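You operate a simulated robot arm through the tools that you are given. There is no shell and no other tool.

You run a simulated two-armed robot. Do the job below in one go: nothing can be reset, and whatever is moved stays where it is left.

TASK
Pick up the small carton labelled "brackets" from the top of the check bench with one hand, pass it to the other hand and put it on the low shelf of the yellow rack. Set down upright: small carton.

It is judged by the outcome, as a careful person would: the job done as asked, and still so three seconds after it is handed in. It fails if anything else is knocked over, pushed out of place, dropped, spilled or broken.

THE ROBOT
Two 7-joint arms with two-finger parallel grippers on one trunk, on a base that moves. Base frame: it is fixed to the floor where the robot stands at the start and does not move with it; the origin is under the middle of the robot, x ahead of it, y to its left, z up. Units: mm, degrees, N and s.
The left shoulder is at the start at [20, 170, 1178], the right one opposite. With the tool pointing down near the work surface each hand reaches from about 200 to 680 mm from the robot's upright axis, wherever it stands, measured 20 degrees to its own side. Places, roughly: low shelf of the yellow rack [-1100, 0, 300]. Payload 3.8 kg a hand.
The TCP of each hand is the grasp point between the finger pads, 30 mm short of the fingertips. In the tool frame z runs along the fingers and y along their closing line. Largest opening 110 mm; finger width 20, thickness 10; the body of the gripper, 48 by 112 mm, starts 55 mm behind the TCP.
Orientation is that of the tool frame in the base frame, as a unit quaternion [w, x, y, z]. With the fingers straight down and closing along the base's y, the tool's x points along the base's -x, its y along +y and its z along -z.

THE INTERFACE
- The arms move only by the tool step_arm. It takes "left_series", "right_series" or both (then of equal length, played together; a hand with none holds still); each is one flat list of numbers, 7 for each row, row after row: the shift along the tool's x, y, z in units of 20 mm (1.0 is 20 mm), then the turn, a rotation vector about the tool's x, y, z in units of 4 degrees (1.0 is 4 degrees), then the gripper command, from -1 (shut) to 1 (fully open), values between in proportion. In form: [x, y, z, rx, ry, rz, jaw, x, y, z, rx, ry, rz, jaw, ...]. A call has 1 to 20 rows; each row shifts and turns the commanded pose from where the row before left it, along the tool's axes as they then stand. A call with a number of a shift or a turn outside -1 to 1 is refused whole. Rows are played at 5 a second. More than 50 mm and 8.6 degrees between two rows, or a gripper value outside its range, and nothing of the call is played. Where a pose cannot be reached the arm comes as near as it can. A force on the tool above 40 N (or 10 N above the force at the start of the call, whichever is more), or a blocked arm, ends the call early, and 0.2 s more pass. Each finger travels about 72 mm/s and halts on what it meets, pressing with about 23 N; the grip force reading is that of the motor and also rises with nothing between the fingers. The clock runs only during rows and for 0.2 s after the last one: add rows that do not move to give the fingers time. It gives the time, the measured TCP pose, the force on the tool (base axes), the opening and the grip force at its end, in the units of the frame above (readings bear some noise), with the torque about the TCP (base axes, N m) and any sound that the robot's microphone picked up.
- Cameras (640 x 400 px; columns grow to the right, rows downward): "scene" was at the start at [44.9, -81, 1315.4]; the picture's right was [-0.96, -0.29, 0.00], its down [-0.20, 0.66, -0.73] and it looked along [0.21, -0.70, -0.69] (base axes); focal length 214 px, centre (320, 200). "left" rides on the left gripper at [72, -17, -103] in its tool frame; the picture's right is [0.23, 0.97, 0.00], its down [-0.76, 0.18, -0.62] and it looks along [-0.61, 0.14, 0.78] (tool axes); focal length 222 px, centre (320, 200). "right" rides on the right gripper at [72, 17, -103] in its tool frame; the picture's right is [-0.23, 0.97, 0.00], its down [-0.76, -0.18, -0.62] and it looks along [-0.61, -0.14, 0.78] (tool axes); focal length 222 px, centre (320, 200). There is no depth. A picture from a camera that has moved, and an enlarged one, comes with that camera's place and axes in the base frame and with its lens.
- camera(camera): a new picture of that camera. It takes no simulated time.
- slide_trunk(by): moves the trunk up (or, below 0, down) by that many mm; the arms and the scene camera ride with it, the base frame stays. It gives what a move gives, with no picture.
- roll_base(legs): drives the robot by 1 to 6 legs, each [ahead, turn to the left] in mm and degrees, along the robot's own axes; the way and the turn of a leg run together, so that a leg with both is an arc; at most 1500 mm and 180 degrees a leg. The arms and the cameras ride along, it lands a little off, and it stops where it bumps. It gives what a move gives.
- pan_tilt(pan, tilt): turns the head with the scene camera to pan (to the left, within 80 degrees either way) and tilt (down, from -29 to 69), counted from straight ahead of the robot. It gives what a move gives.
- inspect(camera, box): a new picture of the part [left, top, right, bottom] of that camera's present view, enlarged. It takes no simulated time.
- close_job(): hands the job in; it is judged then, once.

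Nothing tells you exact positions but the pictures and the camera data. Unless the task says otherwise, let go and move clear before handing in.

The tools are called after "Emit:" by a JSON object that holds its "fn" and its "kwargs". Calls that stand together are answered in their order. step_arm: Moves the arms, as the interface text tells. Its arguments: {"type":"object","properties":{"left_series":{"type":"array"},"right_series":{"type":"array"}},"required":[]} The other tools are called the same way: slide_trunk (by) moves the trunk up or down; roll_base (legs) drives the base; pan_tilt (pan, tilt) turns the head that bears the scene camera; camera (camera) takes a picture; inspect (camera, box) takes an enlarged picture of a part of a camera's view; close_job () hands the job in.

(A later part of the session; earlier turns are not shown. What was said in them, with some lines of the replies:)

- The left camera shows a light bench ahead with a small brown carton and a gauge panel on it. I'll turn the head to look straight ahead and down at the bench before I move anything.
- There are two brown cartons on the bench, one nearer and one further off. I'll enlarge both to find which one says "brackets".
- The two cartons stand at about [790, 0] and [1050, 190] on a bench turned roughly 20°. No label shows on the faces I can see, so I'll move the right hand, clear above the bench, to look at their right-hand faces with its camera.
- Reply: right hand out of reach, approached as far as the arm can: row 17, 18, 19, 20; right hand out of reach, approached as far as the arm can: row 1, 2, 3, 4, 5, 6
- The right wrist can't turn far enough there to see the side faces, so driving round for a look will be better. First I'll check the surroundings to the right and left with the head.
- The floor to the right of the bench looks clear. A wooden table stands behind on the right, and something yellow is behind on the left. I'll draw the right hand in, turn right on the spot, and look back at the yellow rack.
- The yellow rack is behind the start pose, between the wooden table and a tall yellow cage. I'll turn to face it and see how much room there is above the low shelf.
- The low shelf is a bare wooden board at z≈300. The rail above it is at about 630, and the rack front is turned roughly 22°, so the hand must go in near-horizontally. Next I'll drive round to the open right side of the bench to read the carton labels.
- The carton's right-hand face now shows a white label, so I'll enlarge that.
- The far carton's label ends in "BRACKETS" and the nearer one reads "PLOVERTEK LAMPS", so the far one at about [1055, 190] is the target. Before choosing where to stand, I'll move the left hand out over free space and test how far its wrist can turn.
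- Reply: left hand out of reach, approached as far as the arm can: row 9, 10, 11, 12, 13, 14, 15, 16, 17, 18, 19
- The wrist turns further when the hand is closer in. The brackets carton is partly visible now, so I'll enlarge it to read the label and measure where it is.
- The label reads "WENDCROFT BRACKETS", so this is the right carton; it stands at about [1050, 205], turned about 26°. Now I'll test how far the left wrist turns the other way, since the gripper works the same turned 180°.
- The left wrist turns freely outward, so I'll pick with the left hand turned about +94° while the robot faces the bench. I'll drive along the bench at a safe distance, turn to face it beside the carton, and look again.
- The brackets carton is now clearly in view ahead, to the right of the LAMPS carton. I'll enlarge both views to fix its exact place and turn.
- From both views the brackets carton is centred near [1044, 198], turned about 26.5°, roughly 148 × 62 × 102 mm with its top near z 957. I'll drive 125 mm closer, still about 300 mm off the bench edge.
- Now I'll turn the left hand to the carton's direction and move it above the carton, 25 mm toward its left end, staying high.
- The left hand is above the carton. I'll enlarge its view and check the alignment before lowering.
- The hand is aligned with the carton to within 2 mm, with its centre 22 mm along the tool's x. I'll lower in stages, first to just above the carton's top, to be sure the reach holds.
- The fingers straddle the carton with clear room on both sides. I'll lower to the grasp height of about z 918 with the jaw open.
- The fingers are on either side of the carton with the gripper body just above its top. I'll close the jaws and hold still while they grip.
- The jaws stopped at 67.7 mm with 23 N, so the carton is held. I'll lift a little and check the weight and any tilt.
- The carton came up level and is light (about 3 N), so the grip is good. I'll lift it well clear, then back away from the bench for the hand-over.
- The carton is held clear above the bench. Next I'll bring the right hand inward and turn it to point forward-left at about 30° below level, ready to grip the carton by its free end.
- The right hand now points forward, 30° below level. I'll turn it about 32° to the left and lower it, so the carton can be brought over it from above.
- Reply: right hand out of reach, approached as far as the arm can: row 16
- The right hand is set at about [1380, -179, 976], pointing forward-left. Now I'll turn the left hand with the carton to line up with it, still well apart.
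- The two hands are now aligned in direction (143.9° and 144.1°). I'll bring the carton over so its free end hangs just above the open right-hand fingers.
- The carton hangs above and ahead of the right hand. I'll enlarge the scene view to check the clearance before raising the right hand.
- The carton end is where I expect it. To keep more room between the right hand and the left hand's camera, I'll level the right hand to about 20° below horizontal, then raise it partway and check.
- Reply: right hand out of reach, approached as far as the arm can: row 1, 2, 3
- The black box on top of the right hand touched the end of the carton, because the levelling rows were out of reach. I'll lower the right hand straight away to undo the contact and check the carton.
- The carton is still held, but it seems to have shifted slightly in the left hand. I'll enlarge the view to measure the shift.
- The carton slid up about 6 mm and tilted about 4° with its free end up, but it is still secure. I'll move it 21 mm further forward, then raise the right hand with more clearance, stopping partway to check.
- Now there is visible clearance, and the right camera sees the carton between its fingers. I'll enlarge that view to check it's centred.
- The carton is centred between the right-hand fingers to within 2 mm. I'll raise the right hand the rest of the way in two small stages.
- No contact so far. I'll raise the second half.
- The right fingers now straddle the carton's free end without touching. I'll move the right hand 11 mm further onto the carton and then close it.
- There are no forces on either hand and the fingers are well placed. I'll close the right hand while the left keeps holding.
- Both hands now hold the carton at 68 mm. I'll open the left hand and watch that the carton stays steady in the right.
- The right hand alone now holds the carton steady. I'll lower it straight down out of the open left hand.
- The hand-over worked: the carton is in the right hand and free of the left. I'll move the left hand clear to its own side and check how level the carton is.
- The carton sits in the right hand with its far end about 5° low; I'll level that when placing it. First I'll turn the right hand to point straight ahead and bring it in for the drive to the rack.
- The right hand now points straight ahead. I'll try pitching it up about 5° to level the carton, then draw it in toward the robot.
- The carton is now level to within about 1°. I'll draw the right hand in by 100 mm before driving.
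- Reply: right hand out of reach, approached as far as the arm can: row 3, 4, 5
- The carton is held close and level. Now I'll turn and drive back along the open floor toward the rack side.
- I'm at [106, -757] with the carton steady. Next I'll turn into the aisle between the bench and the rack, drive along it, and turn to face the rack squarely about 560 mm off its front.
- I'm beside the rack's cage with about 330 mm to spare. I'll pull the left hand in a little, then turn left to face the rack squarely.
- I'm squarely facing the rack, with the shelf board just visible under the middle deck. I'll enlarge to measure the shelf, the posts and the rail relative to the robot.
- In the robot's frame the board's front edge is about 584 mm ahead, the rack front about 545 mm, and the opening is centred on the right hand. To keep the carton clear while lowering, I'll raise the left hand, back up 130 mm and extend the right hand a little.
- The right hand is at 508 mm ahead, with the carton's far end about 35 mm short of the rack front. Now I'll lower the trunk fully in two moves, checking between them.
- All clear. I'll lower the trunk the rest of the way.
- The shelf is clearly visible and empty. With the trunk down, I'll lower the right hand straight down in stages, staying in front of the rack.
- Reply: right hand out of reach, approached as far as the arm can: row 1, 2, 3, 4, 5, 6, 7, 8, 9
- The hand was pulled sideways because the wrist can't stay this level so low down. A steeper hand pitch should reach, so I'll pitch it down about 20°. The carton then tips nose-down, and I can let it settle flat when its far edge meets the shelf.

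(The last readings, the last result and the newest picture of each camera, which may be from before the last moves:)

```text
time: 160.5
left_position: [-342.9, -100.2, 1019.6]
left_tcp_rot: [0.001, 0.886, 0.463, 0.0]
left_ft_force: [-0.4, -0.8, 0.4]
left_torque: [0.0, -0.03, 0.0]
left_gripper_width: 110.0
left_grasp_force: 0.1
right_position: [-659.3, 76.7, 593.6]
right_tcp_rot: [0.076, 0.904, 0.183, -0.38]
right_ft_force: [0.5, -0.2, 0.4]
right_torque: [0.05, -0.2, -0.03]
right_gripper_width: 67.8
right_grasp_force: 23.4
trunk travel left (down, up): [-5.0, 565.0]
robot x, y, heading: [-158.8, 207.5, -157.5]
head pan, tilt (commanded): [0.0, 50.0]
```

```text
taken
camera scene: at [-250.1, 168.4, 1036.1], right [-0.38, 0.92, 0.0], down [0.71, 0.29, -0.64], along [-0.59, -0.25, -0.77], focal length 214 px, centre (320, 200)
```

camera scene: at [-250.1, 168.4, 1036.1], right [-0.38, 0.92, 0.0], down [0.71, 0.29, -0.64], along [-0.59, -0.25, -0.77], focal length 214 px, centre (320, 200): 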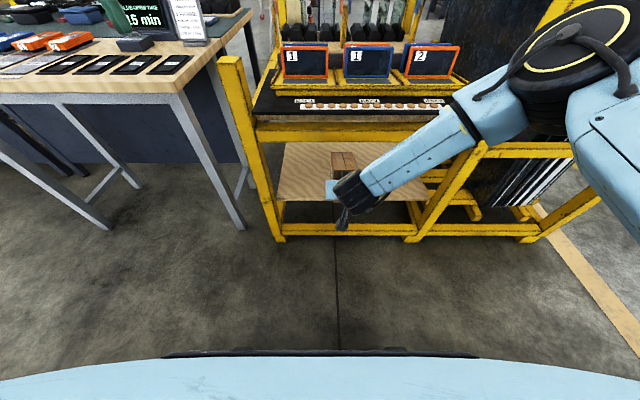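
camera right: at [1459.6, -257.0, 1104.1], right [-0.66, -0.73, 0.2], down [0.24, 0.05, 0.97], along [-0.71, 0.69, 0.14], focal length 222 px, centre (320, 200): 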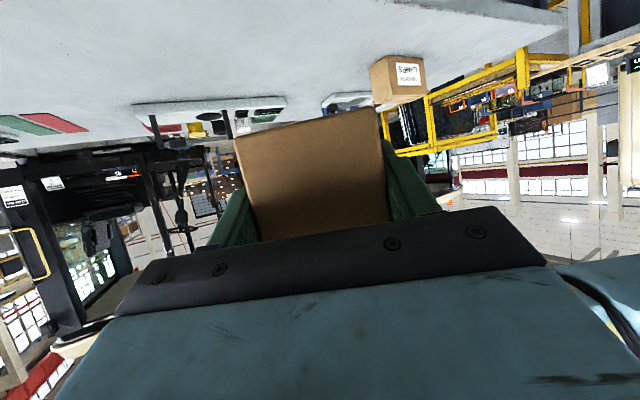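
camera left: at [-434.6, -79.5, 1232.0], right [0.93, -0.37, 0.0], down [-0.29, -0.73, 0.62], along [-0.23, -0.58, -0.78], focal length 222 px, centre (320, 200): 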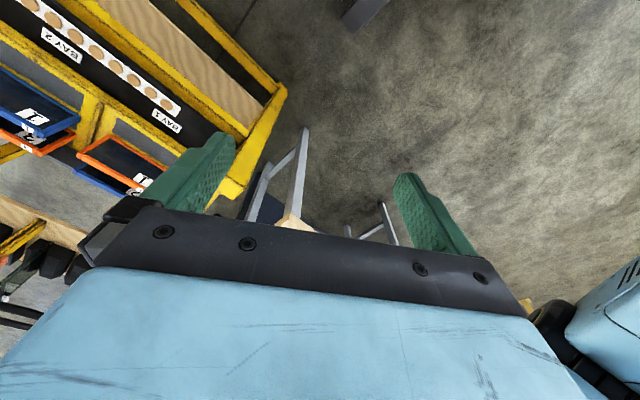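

Pitching down worked and the elbow swung out to the right. Now I'll lower the hand in a first stage.

Emit:
{"fn": "step_arm", "kwargs": {"right_series": [0.69, 0, 0.68, 0, 0, 0, -1, 0.69, 0, 0.68, 0, 0, 0, -1, 0.69, 0, 0.68, 0, 0, 0, -1, 0.69, 0, 0.68, 0, 0, 0, -1, 0.69, 0, 0.68, 0, 0, 0, -1, 0, 0, 0, 0, 0, 0, -1]}}

Emit:
{"fn": "camera", "kwargs": {"camera": "scene"}}

```text
time: 161.9
left_position: [-342.7, -99.1, 1018.7]
left_tcp_rot: [0.001, 0.886, 0.464, 0.0]
left_ft_force: [0.3, -0.3, -0.4]
left_torque: [0.02, 0.01, -0.02]
left_gripper_width: 110.2
left_grasp_force: 0.0
right_position: [-659.9, 73.8, 497.1]
right_tcp_rot: [0.076, 0.904, 0.184, -0.379]
right_ft_force: [0.3, 1.3, 1.1]
right_torque: [0.09, -0.19, 0.02]
right_gripper_width: 67.7
right_grasp_force: 23.3
trunk travel left (down, up): [-5.0, 565.0]
robot x, y, heading: [-156.7, 210.7, -157.3]
head pan, tilt (commanded): [0.0, 50.0]
```

```text
taken
camera scene: at [-250.1, 168.4, 1036.1], right [-0.38, 0.92, 0.0], down [0.71, 0.29, -0.64], along [-0.59, -0.25, -0.77], focal length 214 px, centre (320, 200)
```

scene: 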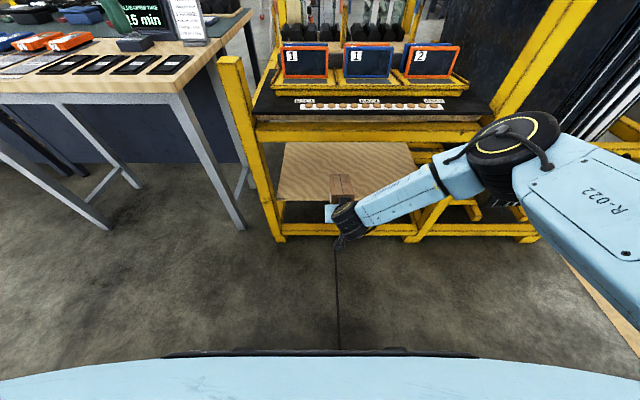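

It reached z 497 without trouble. I'll lower to about z 405, just below where the carton will enter.

Emit:
{"fn": "step_arm", "kwargs": {"right_series": [0.655, 0, 0.645, 0, 0, 0, -1, 0.655, 0, 0.645, 0, 0, 0, -1, 0.655, 0, 0.645, 0, 0, 0, -1, 0.655, 0, 0.645, 0, 0, 0, -1, 0.655, 0, 0.645, 0, 0, 0, -1, 0, 0, 0, 0, 0, 0, -1]}}

Emit:
{"fn": "pan_tilt", "kwargs": {"pan": -5, "tilt": 48}}

Emit:
{"fn": "inspect", "kwargs": {"camera": "scene", "box": [210, 100, 450, 260]}}

Emit:
{"fn": "camera", "kwargs": {"camera": "right"}}

```text
time: 163.3
left_position: [-343.2, -98.9, 1020.5]
left_tcp_rot: [0.0, 0.886, 0.463, 0.0]
left_ft_force: [-0.3, -0.1, 0.6]
left_torque: [0.01, 0.01, -0.03]
left_gripper_width: 110.3
left_grasp_force: 0.0
right_position: [-660.2, 75.7, 404.6]
right_tcp_rot: [0.076, 0.904, 0.183, -0.38]
right_ft_force: [-0.6, 0.4, 0.2]
right_torque: [0.12, -0.15, 0.03]
right_gripper_width: 67.9
right_grasp_force: 22.8
trunk travel left (down, up): [-5.0, 565.0]
robot x, y, heading: [-155.9, 210.6, -157.3]
head pan, tilt (commanded): [0.0, 50.0]
```

```text
time: 163.9
left_position: [-342.7, -99.6, 1019.4]
left_tcp_rot: [-0.001, 0.886, 0.464, 0.001]
left_ft_force: [1.3, -0.7, 0.1]
left_torque: [0.01, 0.01, 0.01]
left_gripper_width: 109.7
left_grasp_force: 0.1
right_position: [-660.3, 74.6, 406.0]
right_tcp_rot: [0.075, 0.904, 0.182, -0.38]
right_ft_force: [0.0, 0.0, 0.2]
right_torque: [0.13, -0.2, 0.02]
right_gripper_width: 67.8
right_grasp_force: 22.9
trunk travel left (down, up): [-5.0, 565.0]
robot x, y, heading: [-157.7, 210.8, -157.2]
head pan, tilt (commanded): [-5.0, 48.0]
```

```text
2.50 times, centred on (330, 180) of scene
camera zoom: at [-254.1, 174.1, 1038.8], right [-0.3, 0.95, 0.0], down [0.71, 0.23, -0.67], along [-0.64, -0.2, -0.74], focal length 536 px, centre (295, 250)
```

zoom: 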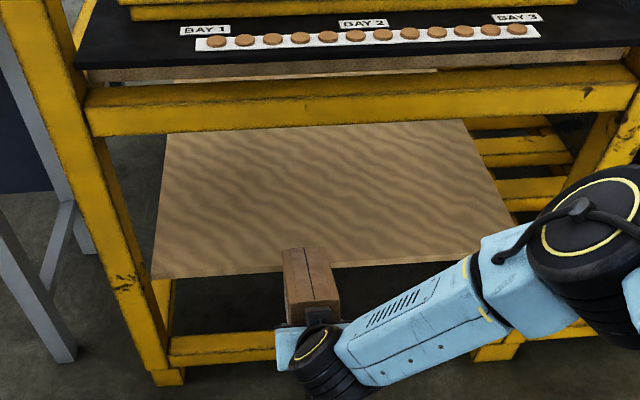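

```text
taken
camera right: at [-537.8, 106.7, 428.4], right [0.23, -0.96, 0.16], down [-0.15, 0.13, 0.98], along [-0.96, -0.25, -0.11], focal length 222 px, centre (320, 200)
```

right: 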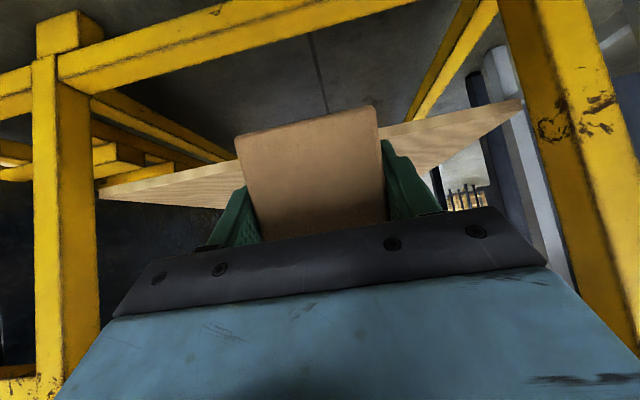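

The hand is at the right height: the carton's lowest edge is about 23 mm above the board, well below the rail. I'll drive 195 mm straight forward, so the carton goes in over the shelf.

Emit:
{"fn": "roll_base", "kwargs": {"legs": [[100, 0]]}}

Emit:
{"fn": "inspect", "kwargs": {"camera": "scene", "box": [210, 100, 450, 260]}}

Emit:
{"fn": "camera", "kwargs": {"camera": "right"}}

```text
time: 165.1
left_position: [-435.6, -137.9, 1019.6]
left_tcp_rot: [0.0, 0.886, 0.464, 0.0]
left_ft_force: [-0.1, 0.3, 0.3]
left_torque: [0.0, -0.02, 0.04]
left_gripper_width: 110.1
left_grasp_force: 0.2
right_position: [-753.2, 37.1, 404.7]
right_tcp_rot: [0.077, 0.904, 0.184, -0.379]
right_ft_force: [-0.3, 0.1, 1.2]
right_torque: [0.07, -0.21, -0.01]
right_gripper_width: 67.9
right_grasp_force: 23.0
trunk travel left (down, up): [-5.0, 565.0]
robot x, y, heading: [-249.8, 169.9, -157.4]
head pan, tilt (commanded): [-5.0, 48.0]
```

```text
2.50 times, centred on (330, 180) of scene
camera zoom: at [-346.4, 135.8, 1038.8], right [-0.3, 0.95, 0.0], down [0.71, 0.22, -0.67], along [-0.64, -0.2, -0.74], focal length 536 px, centre (295, 250)
```

zoom: 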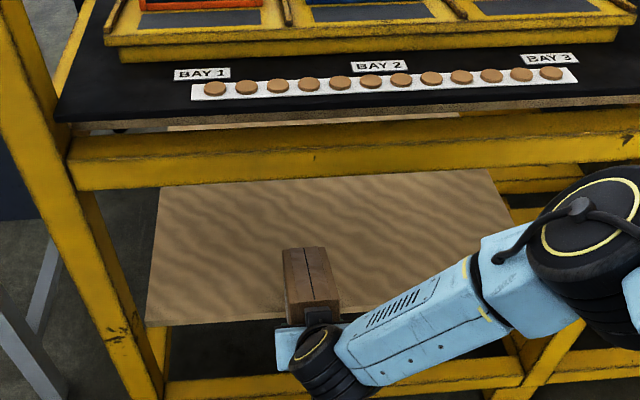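

```text
taken
camera right: at [-630.1, 68.7, 428.3], right [0.23, -0.96, 0.16], down [-0.15, 0.13, 0.98], along [-0.96, -0.25, -0.11], focal length 222 px, centre (320, 200)
```

right: 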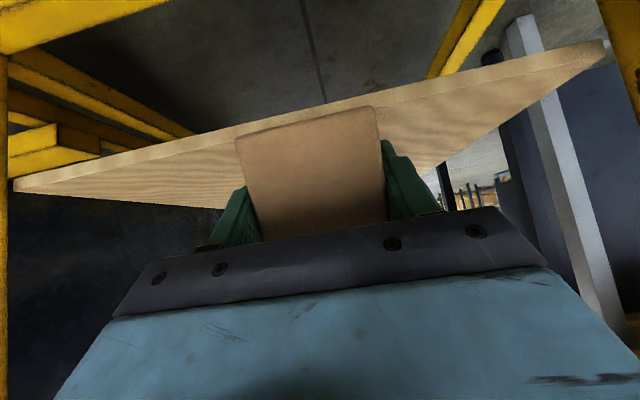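

The carton is level with the board's edge and clear above it. I'll drive the next 95 mm in.

Emit:
{"fn": "roll_base", "kwargs": {"legs": [[95, 0]]}}

Emit:
{"fn": "camera", "kwargs": {"camera": "scene"}}

Emit:
{"fn": "inspect", "kwargs": {"camera": "scene", "box": [210, 100, 450, 260]}}

Emit:
{"fn": "camera", "kwargs": {"camera": "right"}}

```text
time: 166.2
left_position: [-522.5, -173.4, 1019.8]
left_tcp_rot: [0.0, 0.886, 0.463, 0.0]
left_ft_force: [1.4, -0.9, -0.5]
left_torque: [0.01, 0.0, 0.03]
left_gripper_width: 109.8
left_grasp_force: 0.0
right_position: [-839.1, 1.8, 405.5]
right_tcp_rot: [0.076, 0.904, 0.183, -0.379]
right_ft_force: [-0.3, 0.3, 0.2]
right_torque: [0.08, -0.2, 0.02]
right_gripper_width: 67.9
right_grasp_force: 23.4
trunk travel left (down, up): [-5.0, 565.0]
robot x, y, heading: [-338.7, 135.3, -157.2]
head pan, tilt (commanded): [-5.0, 48.0]
```

```text
taken
camera scene: at [-432.6, 99.9, 1038.8], right [-0.3, 0.95, 0.0], down [0.71, 0.22, -0.67], along [-0.64, -0.2, -0.74], focal length 214 px, centre (320, 200)
```

scene: 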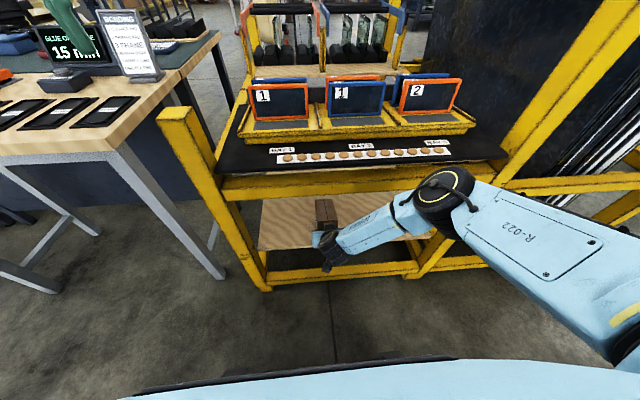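

```text
2.50 times, centred on (330, 180) of scene
camera zoom: at [-432.6, 99.9, 1038.8], right [-0.3, 0.95, 0.0], down [0.71, 0.22, -0.67], along [-0.64, -0.2, -0.74], focal length 536 px, centre (295, 250)
```

zoom: 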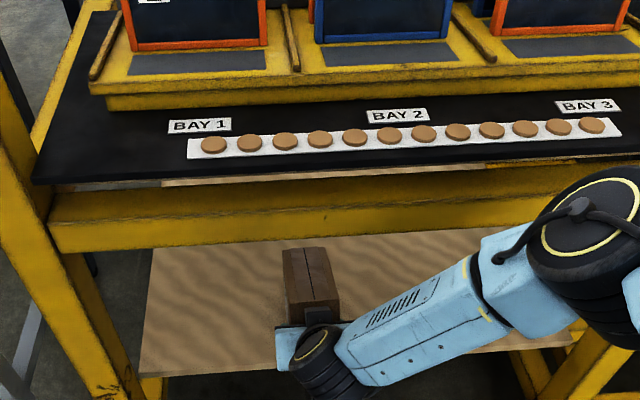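

```text
taken
camera right: at [-716.2, 32.7, 428.2], right [0.23, -0.96, 0.16], down [-0.15, 0.13, 0.98], along [-0.96, -0.25, -0.11], focal length 222 px, centre (320, 200)
```

right: 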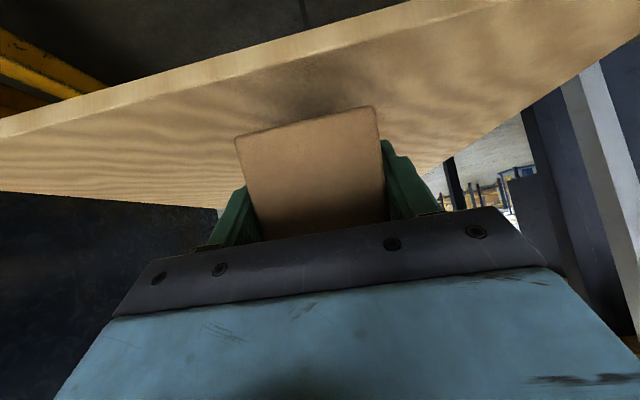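

The carton is over the shelf, parallel to the board's edge, with no contact. I'll extend the arm another 80 mm inward at the same height.

Emit:
{"fn": "step_arm", "kwargs": {"right_series": [-0.56, 0, 0.57, 0, 0, 0, -1, -0.56, 0, 0.57, 0, 0, 0, -1, -0.56, 0, 0.57, 0, 0, 0, -1, -0.56, 0, 0.57, 0, 0, 0, -1, -0.56, 0, 0.57, 0, 0, 0, -1, 0, 0, 0, 0, 0, 0, -1]}}

Emit:
{"fn": "inspect", "kwargs": {"camera": "scene", "box": [210, 100, 450, 260]}}

Emit:
{"fn": "camera", "kwargs": {"camera": "right"}}

```text
time: 167.6
left_position: [-521.8, -174.0, 1019.0]
left_tcp_rot: [0.0, 0.886, 0.463, 0.0]
left_ft_force: [-0.1, -0.2, 0.2]
left_torque: [-0.01, -0.02, 0.03]
left_gripper_width: 110.0
left_grasp_force: 0.1
right_position: [-910.8, -30.7, 406.3]
right_tcp_rot: [0.076, 0.904, 0.183, -0.379]
right_ft_force: [-0.6, -0.7, -0.7]
right_torque: [0.09, -0.15, 0.02]
right_gripper_width: 67.9
right_grasp_force: 23.0
trunk travel left (down, up): [-5.0, 565.0]
robot x, y, heading: [-334.0, 132.4, -157.5]
head pan, tilt (commanded): [-5.0, 48.0]
```

```text
2.50 times, centred on (330, 180) of scene
camera zoom: at [-432.5, 100.0, 1038.8], right [-0.3, 0.95, 0.0], down [0.71, 0.22, -0.67], along [-0.64, -0.2, -0.74], focal length 536 px, centre (295, 250)
```

zoom: 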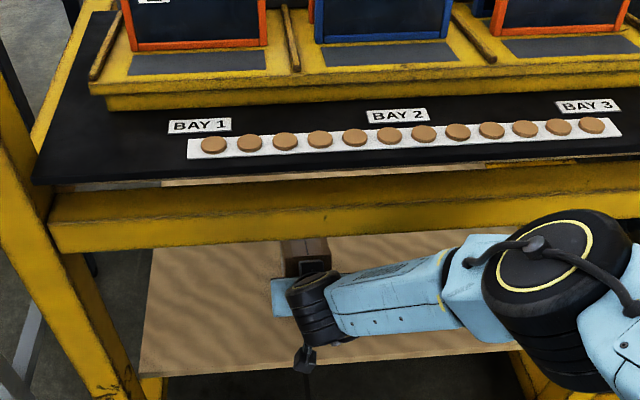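

```text
taken
camera right: at [-789.4, 1.6, 428.3], right [0.23, -0.96, 0.16], down [-0.15, 0.13, 0.98], along [-0.96, -0.25, -0.11], focal length 222 px, centre (320, 200)
```

right: 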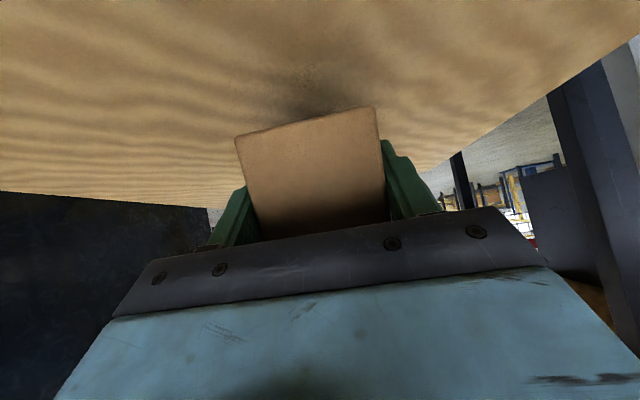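

The hand is now 65 mm inside the board's front edge. I'll lower gently in small steps until the carton's far edge meets the board.

Emit:
{"fn": "step_arm", "kwargs": {"right_series": [0.178, 0, 0.175, 0, 0, 0, -1, 0.178, 0, 0.175, 0, 0, 0, -1, 0.178, 0, 0.175, 0, 0, 0, -1, 0.178, 0, 0.175, 0, 0, 0, -1, 0, 0, 0, 0, 0, 0, -1]}}

Emit:
{"fn": "camera", "kwargs": {"camera": "right"}}

```text
time: 168.8
left_position: [-519.9, -172.4, 1020.7]
left_tcp_rot: [0.0, 0.886, 0.463, -0.001]
left_ft_force: [0.3, -0.5, -0.8]
left_torque: [-0.01, 0.0, 0.0]
left_gripper_width: 110.1
left_grasp_force: 0.0
right_position: [-911.1, -30.3, 387.3]
right_tcp_rot: [0.077, 0.904, 0.183, -0.38]
right_ft_force: [3.6, 0.5, 7.8]
right_torque: [-0.64, 0.55, 0.2]
right_gripper_width: 67.7
right_grasp_force: 22.7
trunk travel left (down, up): [-5.0, 565.0]
robot x, y, heading: [-335.0, 131.9, -157.4]
head pan, tilt (commanded): [-5.0, 48.0]
```

```text
taken
camera right: at [-789.2, 1.6, 408.8], right [0.23, -0.96, 0.16], down [-0.15, 0.13, 0.98], along [-0.96, -0.25, -0.11], focal length 222 px, centre (320, 200)
```

right: 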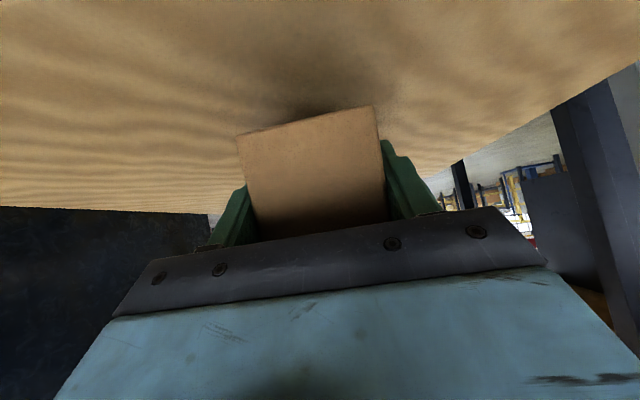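

The carton's far edge has touched the board with about 8 N. I'll keep lowering in small steps while easing back, so the carton pivots down flat in the fingers.

Emit:
{"fn": "step_arm", "kwargs": {"right_series": [0.213, 0, 0.069, 0, 0, 0, -1, 0.213, 0, 0.069, 0, 0, 0, -1, 0.213, 0, 0.069, 0, 0, 0, -1, 0, 0, 0, 0, 0, 0, -1]}}

Emit:
{"fn": "camera", "kwargs": {"camera": "right"}}

```text
time: 169.8
left_position: [-521.1, -174.0, 1019.3]
left_tcp_rot: [0.0, 0.886, 0.464, 0.0]
left_ft_force: [0.8, 0.6, 0.0]
left_torque: [0.0, 0.03, 0.01]
left_gripper_width: 109.9
left_grasp_force: 0.1
right_position: [-906.4, -28.1, 373.6]
right_tcp_rot: [0.076, 0.904, 0.183, -0.38]
right_ft_force: [0.0, -3.9, 4.3]
right_torque: [-0.7, 0.61, 0.3]
right_gripper_width: 67.9
right_grasp_force: 23.2
trunk travel left (down, up): [-5.0, 565.0]
robot x, y, heading: [-339.8, 132.7, -157.4]
head pan, tilt (commanded): [-5.0, 48.0]
```

```text
taken
camera right: at [-784.0, 3.9, 396.6], right [0.23, -0.96, 0.16], down [-0.15, 0.13, 0.98], along [-0.96, -0.25, -0.11], focal length 222 px, centre (320, 200)
```

right: 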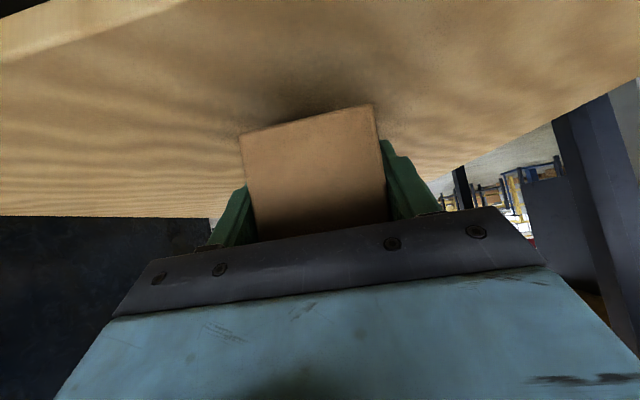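

It's pivoting smoothly with low force. I'll continue.

Emit:
{"fn": "step_arm", "kwargs": {"right_series": [0.213, 0, 0.069, 0, 0, 0, -1, 0.213, 0, 0.069, 0, 0, 0, -1, 0.213, 0, 0.069, 0, 0, 0, -1, 0, 0, 0, 0, 0, 0, -1]}}

Emit:
{"fn": "camera", "kwargs": {"camera": "right"}}

Emit:
{"fn": "camera", "kwargs": {"camera": "scene"}}

```text
time: 170.8
left_position: [-521.3, -172.2, 1019.9]
left_tcp_rot: [-0.001, 0.886, 0.463, -0.001]
left_ft_force: [-1.1, 0.1, -0.2]
left_torque: [-0.02, 0.0, 0.0]
left_gripper_width: 110.0
left_grasp_force: 0.1
right_position: [-900.7, -25.0, 361.8]
right_tcp_rot: [0.075, 0.904, 0.182, -0.38]
right_ft_force: [-2.2, -2.2, 2.5]
right_torque: [-0.56, 0.6, 0.06]
right_gripper_width: 67.8
right_grasp_force: 23.0
trunk travel left (down, up): [-5.0, 565.0]
robot x, y, heading: [-336.0, 134.6, -157.5]
head pan, tilt (commanded): [-5.0, 48.0]
```

```text
taken
camera right: at [-778.6, 6.9, 384.4], right [0.23, -0.96, 0.16], down [-0.15, 0.13, 0.98], along [-0.96, -0.25, -0.11], focal length 222 px, centre (320, 200)
```

right: 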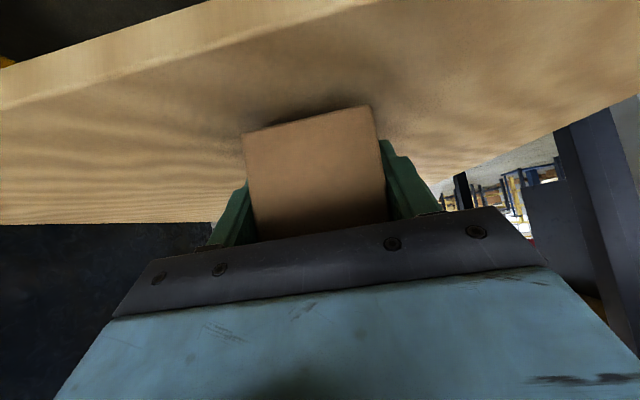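

```text
taken
camera scene: at [-432.0, 100.1, 1038.9], right [-0.3, 0.95, 0.0], down [0.71, 0.22, -0.67], along [-0.64, -0.2, -0.74], focal length 214 px, centre (320, 200)
```

scene: 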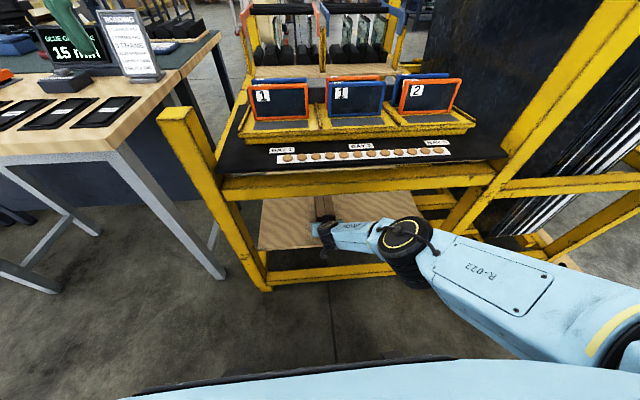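

About 20 mm remain. I'll lower another 14 mm in the same way.

Emit:
{"fn": "step_arm", "kwargs": {"right_series": [0.19, 0, 0.095, 0, 0, 0, -1, 0.19, 0, 0.095, 0, 0, 0, -1, 0.19, 0, 0.095, 0, 0, 0, -1, 0, 0, 0, 0, 0, 0, -1]}}

Emit:
{"fn": "camera", "kwargs": {"camera": "right"}}

Emit:
{"fn": "inspect", "kwargs": {"camera": "scene", "box": [240, 160, 400, 270]}}

```text
time: 171.8
left_position: [-519.9, -174.0, 1021.0]
left_tcp_rot: [0.0, 0.886, 0.464, 0.0]
left_ft_force: [0.2, -0.5, -0.5]
left_torque: [0.02, -0.03, 0.02]
left_gripper_width: 109.9
left_grasp_force: 0.1
right_position: [-897.6, -24.7, 352.7]
right_tcp_rot: [0.076, 0.903, 0.182, -0.382]
right_ft_force: [3.5, 3.3, 26.6]
right_torque: [-0.36, -0.26, 0.14]
right_gripper_width: 67.8
right_grasp_force: 23.3
trunk travel left (down, up): [-5.0, 565.0]
robot x, y, heading: [-336.0, 133.2, -157.1]
head pan, tilt (commanded): [-5.0, 48.0]
```

```text
taken
camera right: at [-775.8, 7.8, 374.0], right [0.23, -0.96, 0.16], down [-0.14, 0.13, 0.98], along [-0.96, -0.25, -0.11], focal length 222 px, centre (320, 200)
```

right: 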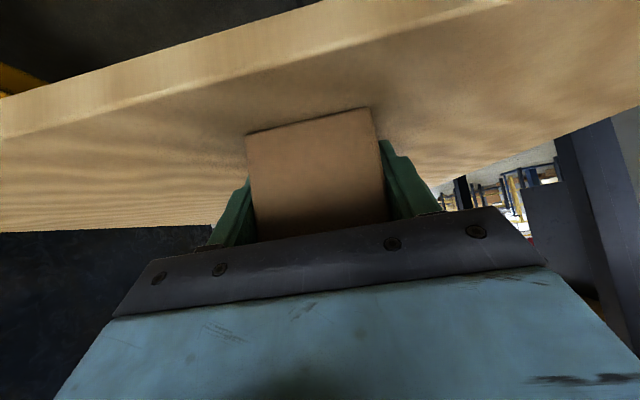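

```text
3.64 times, centred on (320, 215) of scene
camera zoom: at [-430.5, 100.6, 1039.3], right [-0.3, 0.95, 0.0], down [0.71, 0.22, -0.67], along [-0.64, -0.2, -0.74], focal length 780 px, centre (320, 146)
```

zoom: 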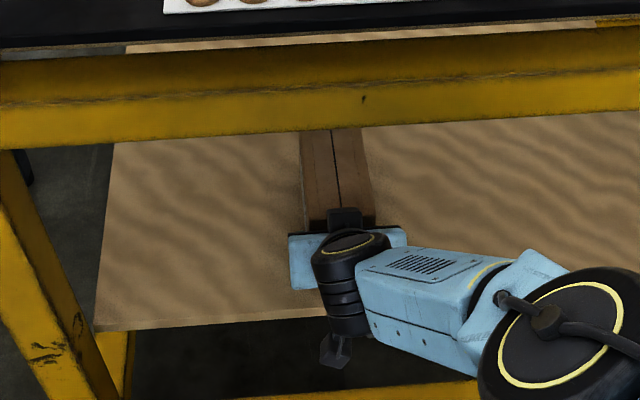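

The force rose to 27 N with the push now centred near the hand, so the carton is sitting flat on the board. I'll ease up a couple of millimetres to take the load off before opening.

Emit:
{"fn": "step_arm", "kwargs": {"right_series": [-0.071, 0, -0.07, 0, 0, 0, -1, 0, 0, 0, 0, 0, 0, -1]}}

Emit:
{"fn": "inspect", "kwargs": {"camera": "right", "box": [200, 60, 440, 260]}}

```text
time: 172.4
left_position: [-521.6, -174.2, 1020.1]
left_tcp_rot: [0.0, 0.886, 0.463, -0.001]
left_ft_force: [-0.9, 0.5, 0.2]
left_torque: [-0.01, 0.02, -0.01]
left_gripper_width: 110.1
left_grasp_force: 0.0
right_position: [-898.0, -22.9, 351.6]
right_tcp_rot: [0.076, 0.903, 0.182, -0.381]
right_ft_force: [-5.3, -3.8, 12.1]
right_torque: [-0.57, 0.6, -0.11]
right_gripper_width: 68.0
right_grasp_force: 22.9
trunk travel left (down, up): [-5.0, 565.0]
robot x, y, heading: [-341.8, 131.9, -157.8]
head pan, tilt (commanded): [-5.0, 48.0]
```

```text
2.00 times, centred on (320, 160) of right
camera zoom: at [-775.4, 8.1, 374.4], right [0.23, -0.96, 0.16], down [-0.15, 0.13, 0.98], along [-0.96, -0.25, -0.11], focal length 444 px, centre (320, 280)
```

zoom: 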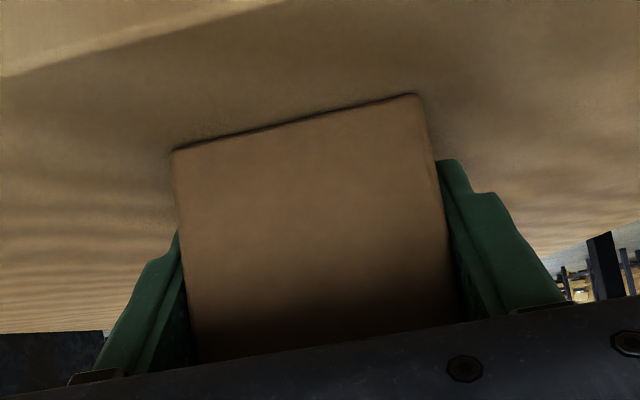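

The carton is flat, with the load centred under its middle. I'll ease off one more millimetre and then open the right hand.

Emit:
{"fn": "step_arm", "kwargs": {"right_series": [-0.036, 0, -0.035, 0, 0, 0, -1, 0, 0, 0, 0, 0, 0, 0.1, 0, 0, 0, 0, 0, 0, 1, 0, 0, 0, 0, 0, 0, 1, 0, 0, 0, 0, 0, 0, 1, 0, 0, 0, 0, 0, 0, 1]}}

Emit:
{"fn": "camera", "kwargs": {"camera": "right"}}

Emit:
{"fn": "inspect", "kwargs": {"camera": "scene", "box": [240, 160, 400, 270]}}

```text
time: 173.8
left_position: [-522.2, -172.8, 1019.7]
left_tcp_rot: [0.0, 0.886, 0.463, 0.0]
left_ft_force: [0.9, 0.5, -0.8]
left_torque: [-0.01, 0.01, 0.02]
left_gripper_width: 109.9
left_grasp_force: 0.0
right_position: [-896.4, -23.4, 352.3]
right_tcp_rot: [0.077, 0.904, 0.183, -0.38]
right_ft_force: [-0.3, -0.3, 0.6]
right_torque: [0.02, 0.01, -0.02]
right_gripper_width: 109.9
right_grasp_force: 0.0
trunk travel left (down, up): [-5.0, 565.0]
robot x, y, heading: [-336.7, 137.5, -157.5]
head pan, tilt (commanded): [-5.0, 48.0]
```

```text
taken
camera right: at [-775.1, 8.1, 374.7], right [0.23, -0.96, 0.16], down [-0.15, 0.13, 0.98], along [-0.96, -0.25, -0.11], focal length 222 px, centre (320, 200)
```

right: 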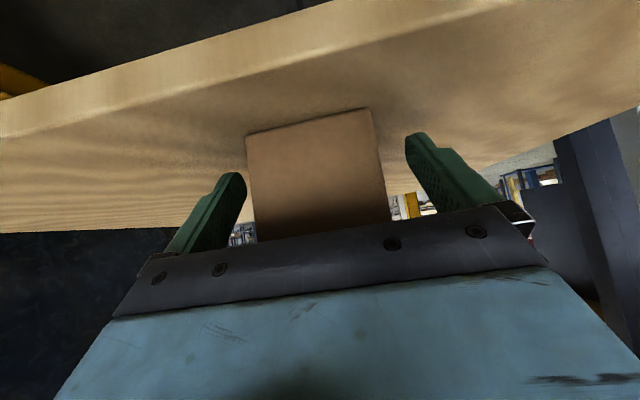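

```text
3.64 times, centred on (320, 215) of scene
camera zoom: at [-432.2, 100.0, 1038.9], right [-0.3, 0.95, 0.0], down [0.71, 0.22, -0.67], along [-0.64, -0.2, -0.74], focal length 780 px, centre (320, 146)
```

zoom: 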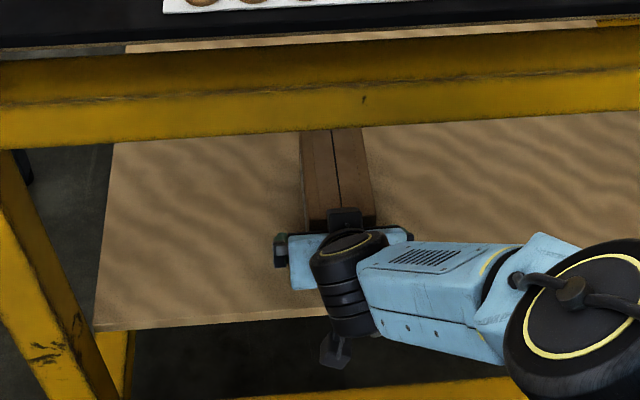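

The right hand is open and the carton stands flat on the shelf on its own. I'll withdraw straight back along the fingers.

Emit:
{"fn": "step_arm", "kwargs": {"right_series": [0, 0, -0.5, 0, 0, 0, 1, 0, 0, -0.8, 0, 0, 0, 1, 0, 0, -0.8, 0, 0, 0, 1, 0, 0, -0.8, 0, 0, 0, 1, 0, 0, -0.8, 0, 0, 0, 1, 0, 0, -0.8, 0, 0, 0, 1]}}

Emit:
{"fn": "camera", "kwargs": {"camera": "right"}}

Emit:
{"fn": "inspect", "kwargs": {"camera": "scene", "box": [240, 160, 400, 270]}}

```text
time: 175.2
left_position: [-521.4, -173.1, 1018.1]
left_tcp_rot: [-0.001, 0.886, 0.464, 0.0]
left_ft_force: [-0.1, 0.7, 0.3]
left_torque: [-0.01, 0.01, 0.03]
left_gripper_width: 110.2
left_grasp_force: 0.0
right_position: [-836.9, 0.7, 415.1]
right_tcp_rot: [0.076, 0.903, 0.182, -0.381]
right_ft_force: [-0.3, -0.4, -0.9]
right_torque: [0.02, 0.02, 0.0]
right_gripper_width: 109.8
right_grasp_force: 0.0
trunk travel left (down, up): [-5.0, 565.0]
robot x, y, heading: [-336.1, 133.1, -157.6]
head pan, tilt (commanded): [-5.0, 48.0]
```

```text
taken
camera right: at [-715.1, 33.2, 437.6], right [0.23, -0.96, 0.16], down [-0.15, 0.13, 0.98], along [-0.96, -0.25, -0.11], focal length 222 px, centre (320, 200)
```

right: 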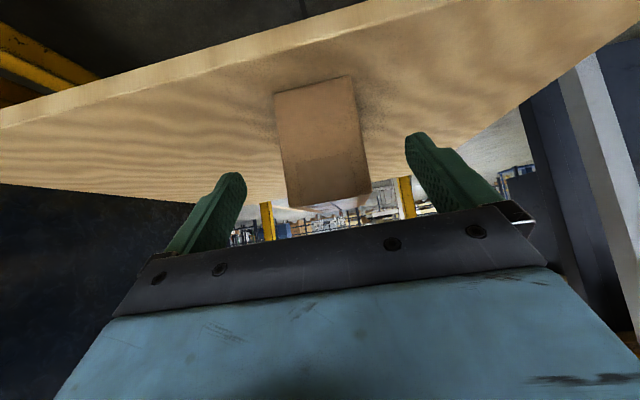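

```text
3.64 times, centred on (320, 215) of scene
camera zoom: at [-432.2, 100.1, 1038.9], right [-0.3, 0.95, 0.0], down [0.71, 0.22, -0.67], along [-0.64, -0.2, -0.74], focal length 780 px, centre (320, 146)
```

zoom: 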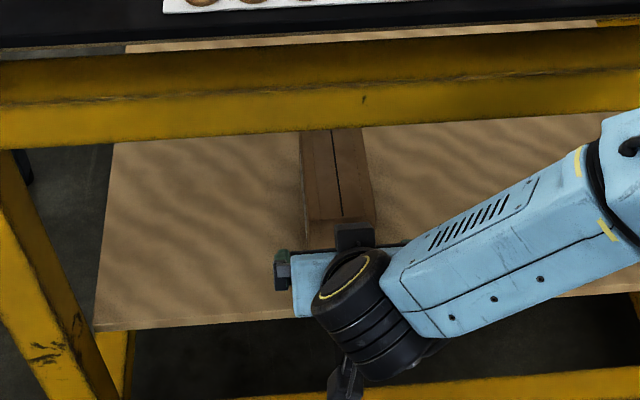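

The carton stands upright on the low shelf. I'll back the base away to clear the rack and look at the result.

Emit:
{"fn": "roll_base", "kwargs": {"legs": [[-170, 0]]}}

Emit:
{"fn": "camera", "kwargs": {"camera": "scene"}}

Emit:
{"fn": "camera", "kwargs": {"camera": "right"}}

Emit:
{"fn": "inspect", "kwargs": {"camera": "scene", "box": [220, 100, 440, 260]}}

```text
time: 176.7
left_position: [-365.1, -107.6, 1018.3]
left_tcp_rot: [0.0, 0.886, 0.463, 0.001]
left_ft_force: [-0.1, 0.5, -0.1]
left_torque: [0.0, 0.0, -0.01]
left_gripper_width: 109.9
left_grasp_force: 0.1
right_position: [-682.1, 66.1, 415.9]
right_tcp_rot: [0.076, 0.904, 0.182, -0.38]
right_ft_force: [0.8, 0.4, -0.6]
right_torque: [-0.02, -0.01, -0.05]
right_gripper_width: 109.9
right_grasp_force: 0.1
trunk travel left (down, up): [-5.0, 565.0]
robot x, y, heading: [-180.0, 196.0, -157.5]
head pan, tilt (commanded): [-5.0, 48.0]
```

```text
taken
camera scene: at [-276.1, 165.0, 1038.9], right [-0.3, 0.95, 0.0], down [0.71, 0.22, -0.67], along [-0.64, -0.2, -0.74], focal length 214 px, centre (320, 200)
```

scene: 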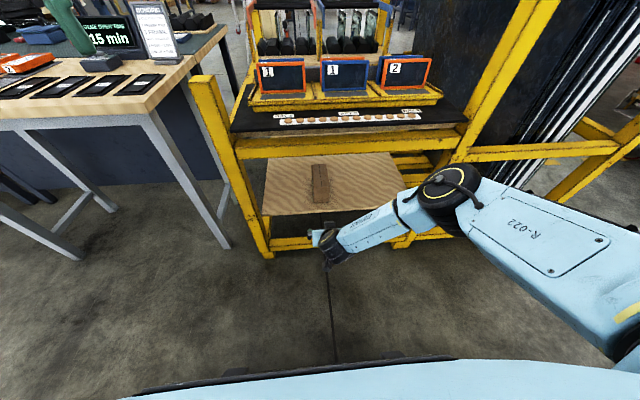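

```text
taken
camera right: at [-559.6, 98.0, 437.7], right [0.23, -0.96, 0.16], down [-0.15, 0.13, 0.98], along [-0.96, -0.25, -0.11], focal length 222 px, centre (320, 200)
```

right: 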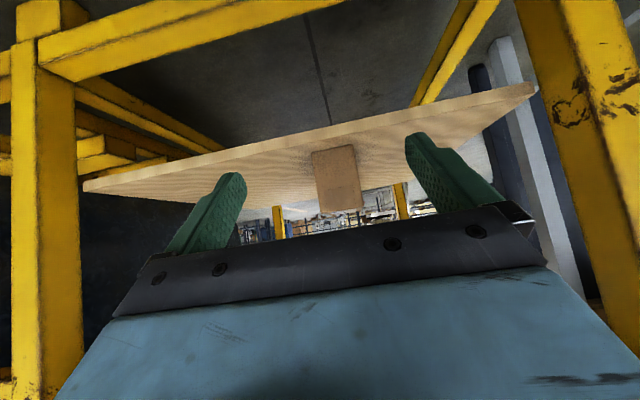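

```text
2.50 times, centred on (330, 180) of scene
camera zoom: at [-276.1, 165.0, 1038.9], right [-0.3, 0.95, 0.0], down [0.71, 0.22, -0.67], along [-0.64, -0.2, -0.74], focal length 536 px, centre (295, 250)
```

zoom: 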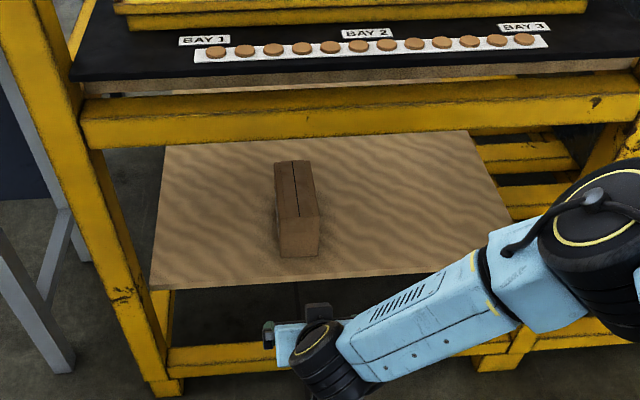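

The brackets carton stands upright and flat on the rack's low shelf, just inside its front edge. Both hands are empty and clear, and nothing else on the rack looks disturbed, so I'm handing the job in.

Emit:
{"fn": "close_job", "kwargs": {}}

```text
The job is handed in.
```

The "WENDCROFT BRACKETS" carton is standing upright and flat on the low shelf of the yellow rack, and the job is handed in. I picked it up from the check bench with the left hand, passed it to the right hand and set it down about 30 mm inside the shelf's front edge.

- **Bump during the hand-over:** the right hand knocked the end of the carton. It slid about 6 mm and tilted about 4° in the left hand, but the grip held and it wasn't dropped.
- **Setting down:** the right hand couldn't stay level that low, so the carton went in nose-down. I let it pivot flat in the fingers on the shelf, pressing with at most about 27 N.

Apart from that bump, neither hand touched anything but the carton and the shelf. In the last pictures nothing else on the rack looked disturbed. I didn't go back to look at the bench after lifting the carton.
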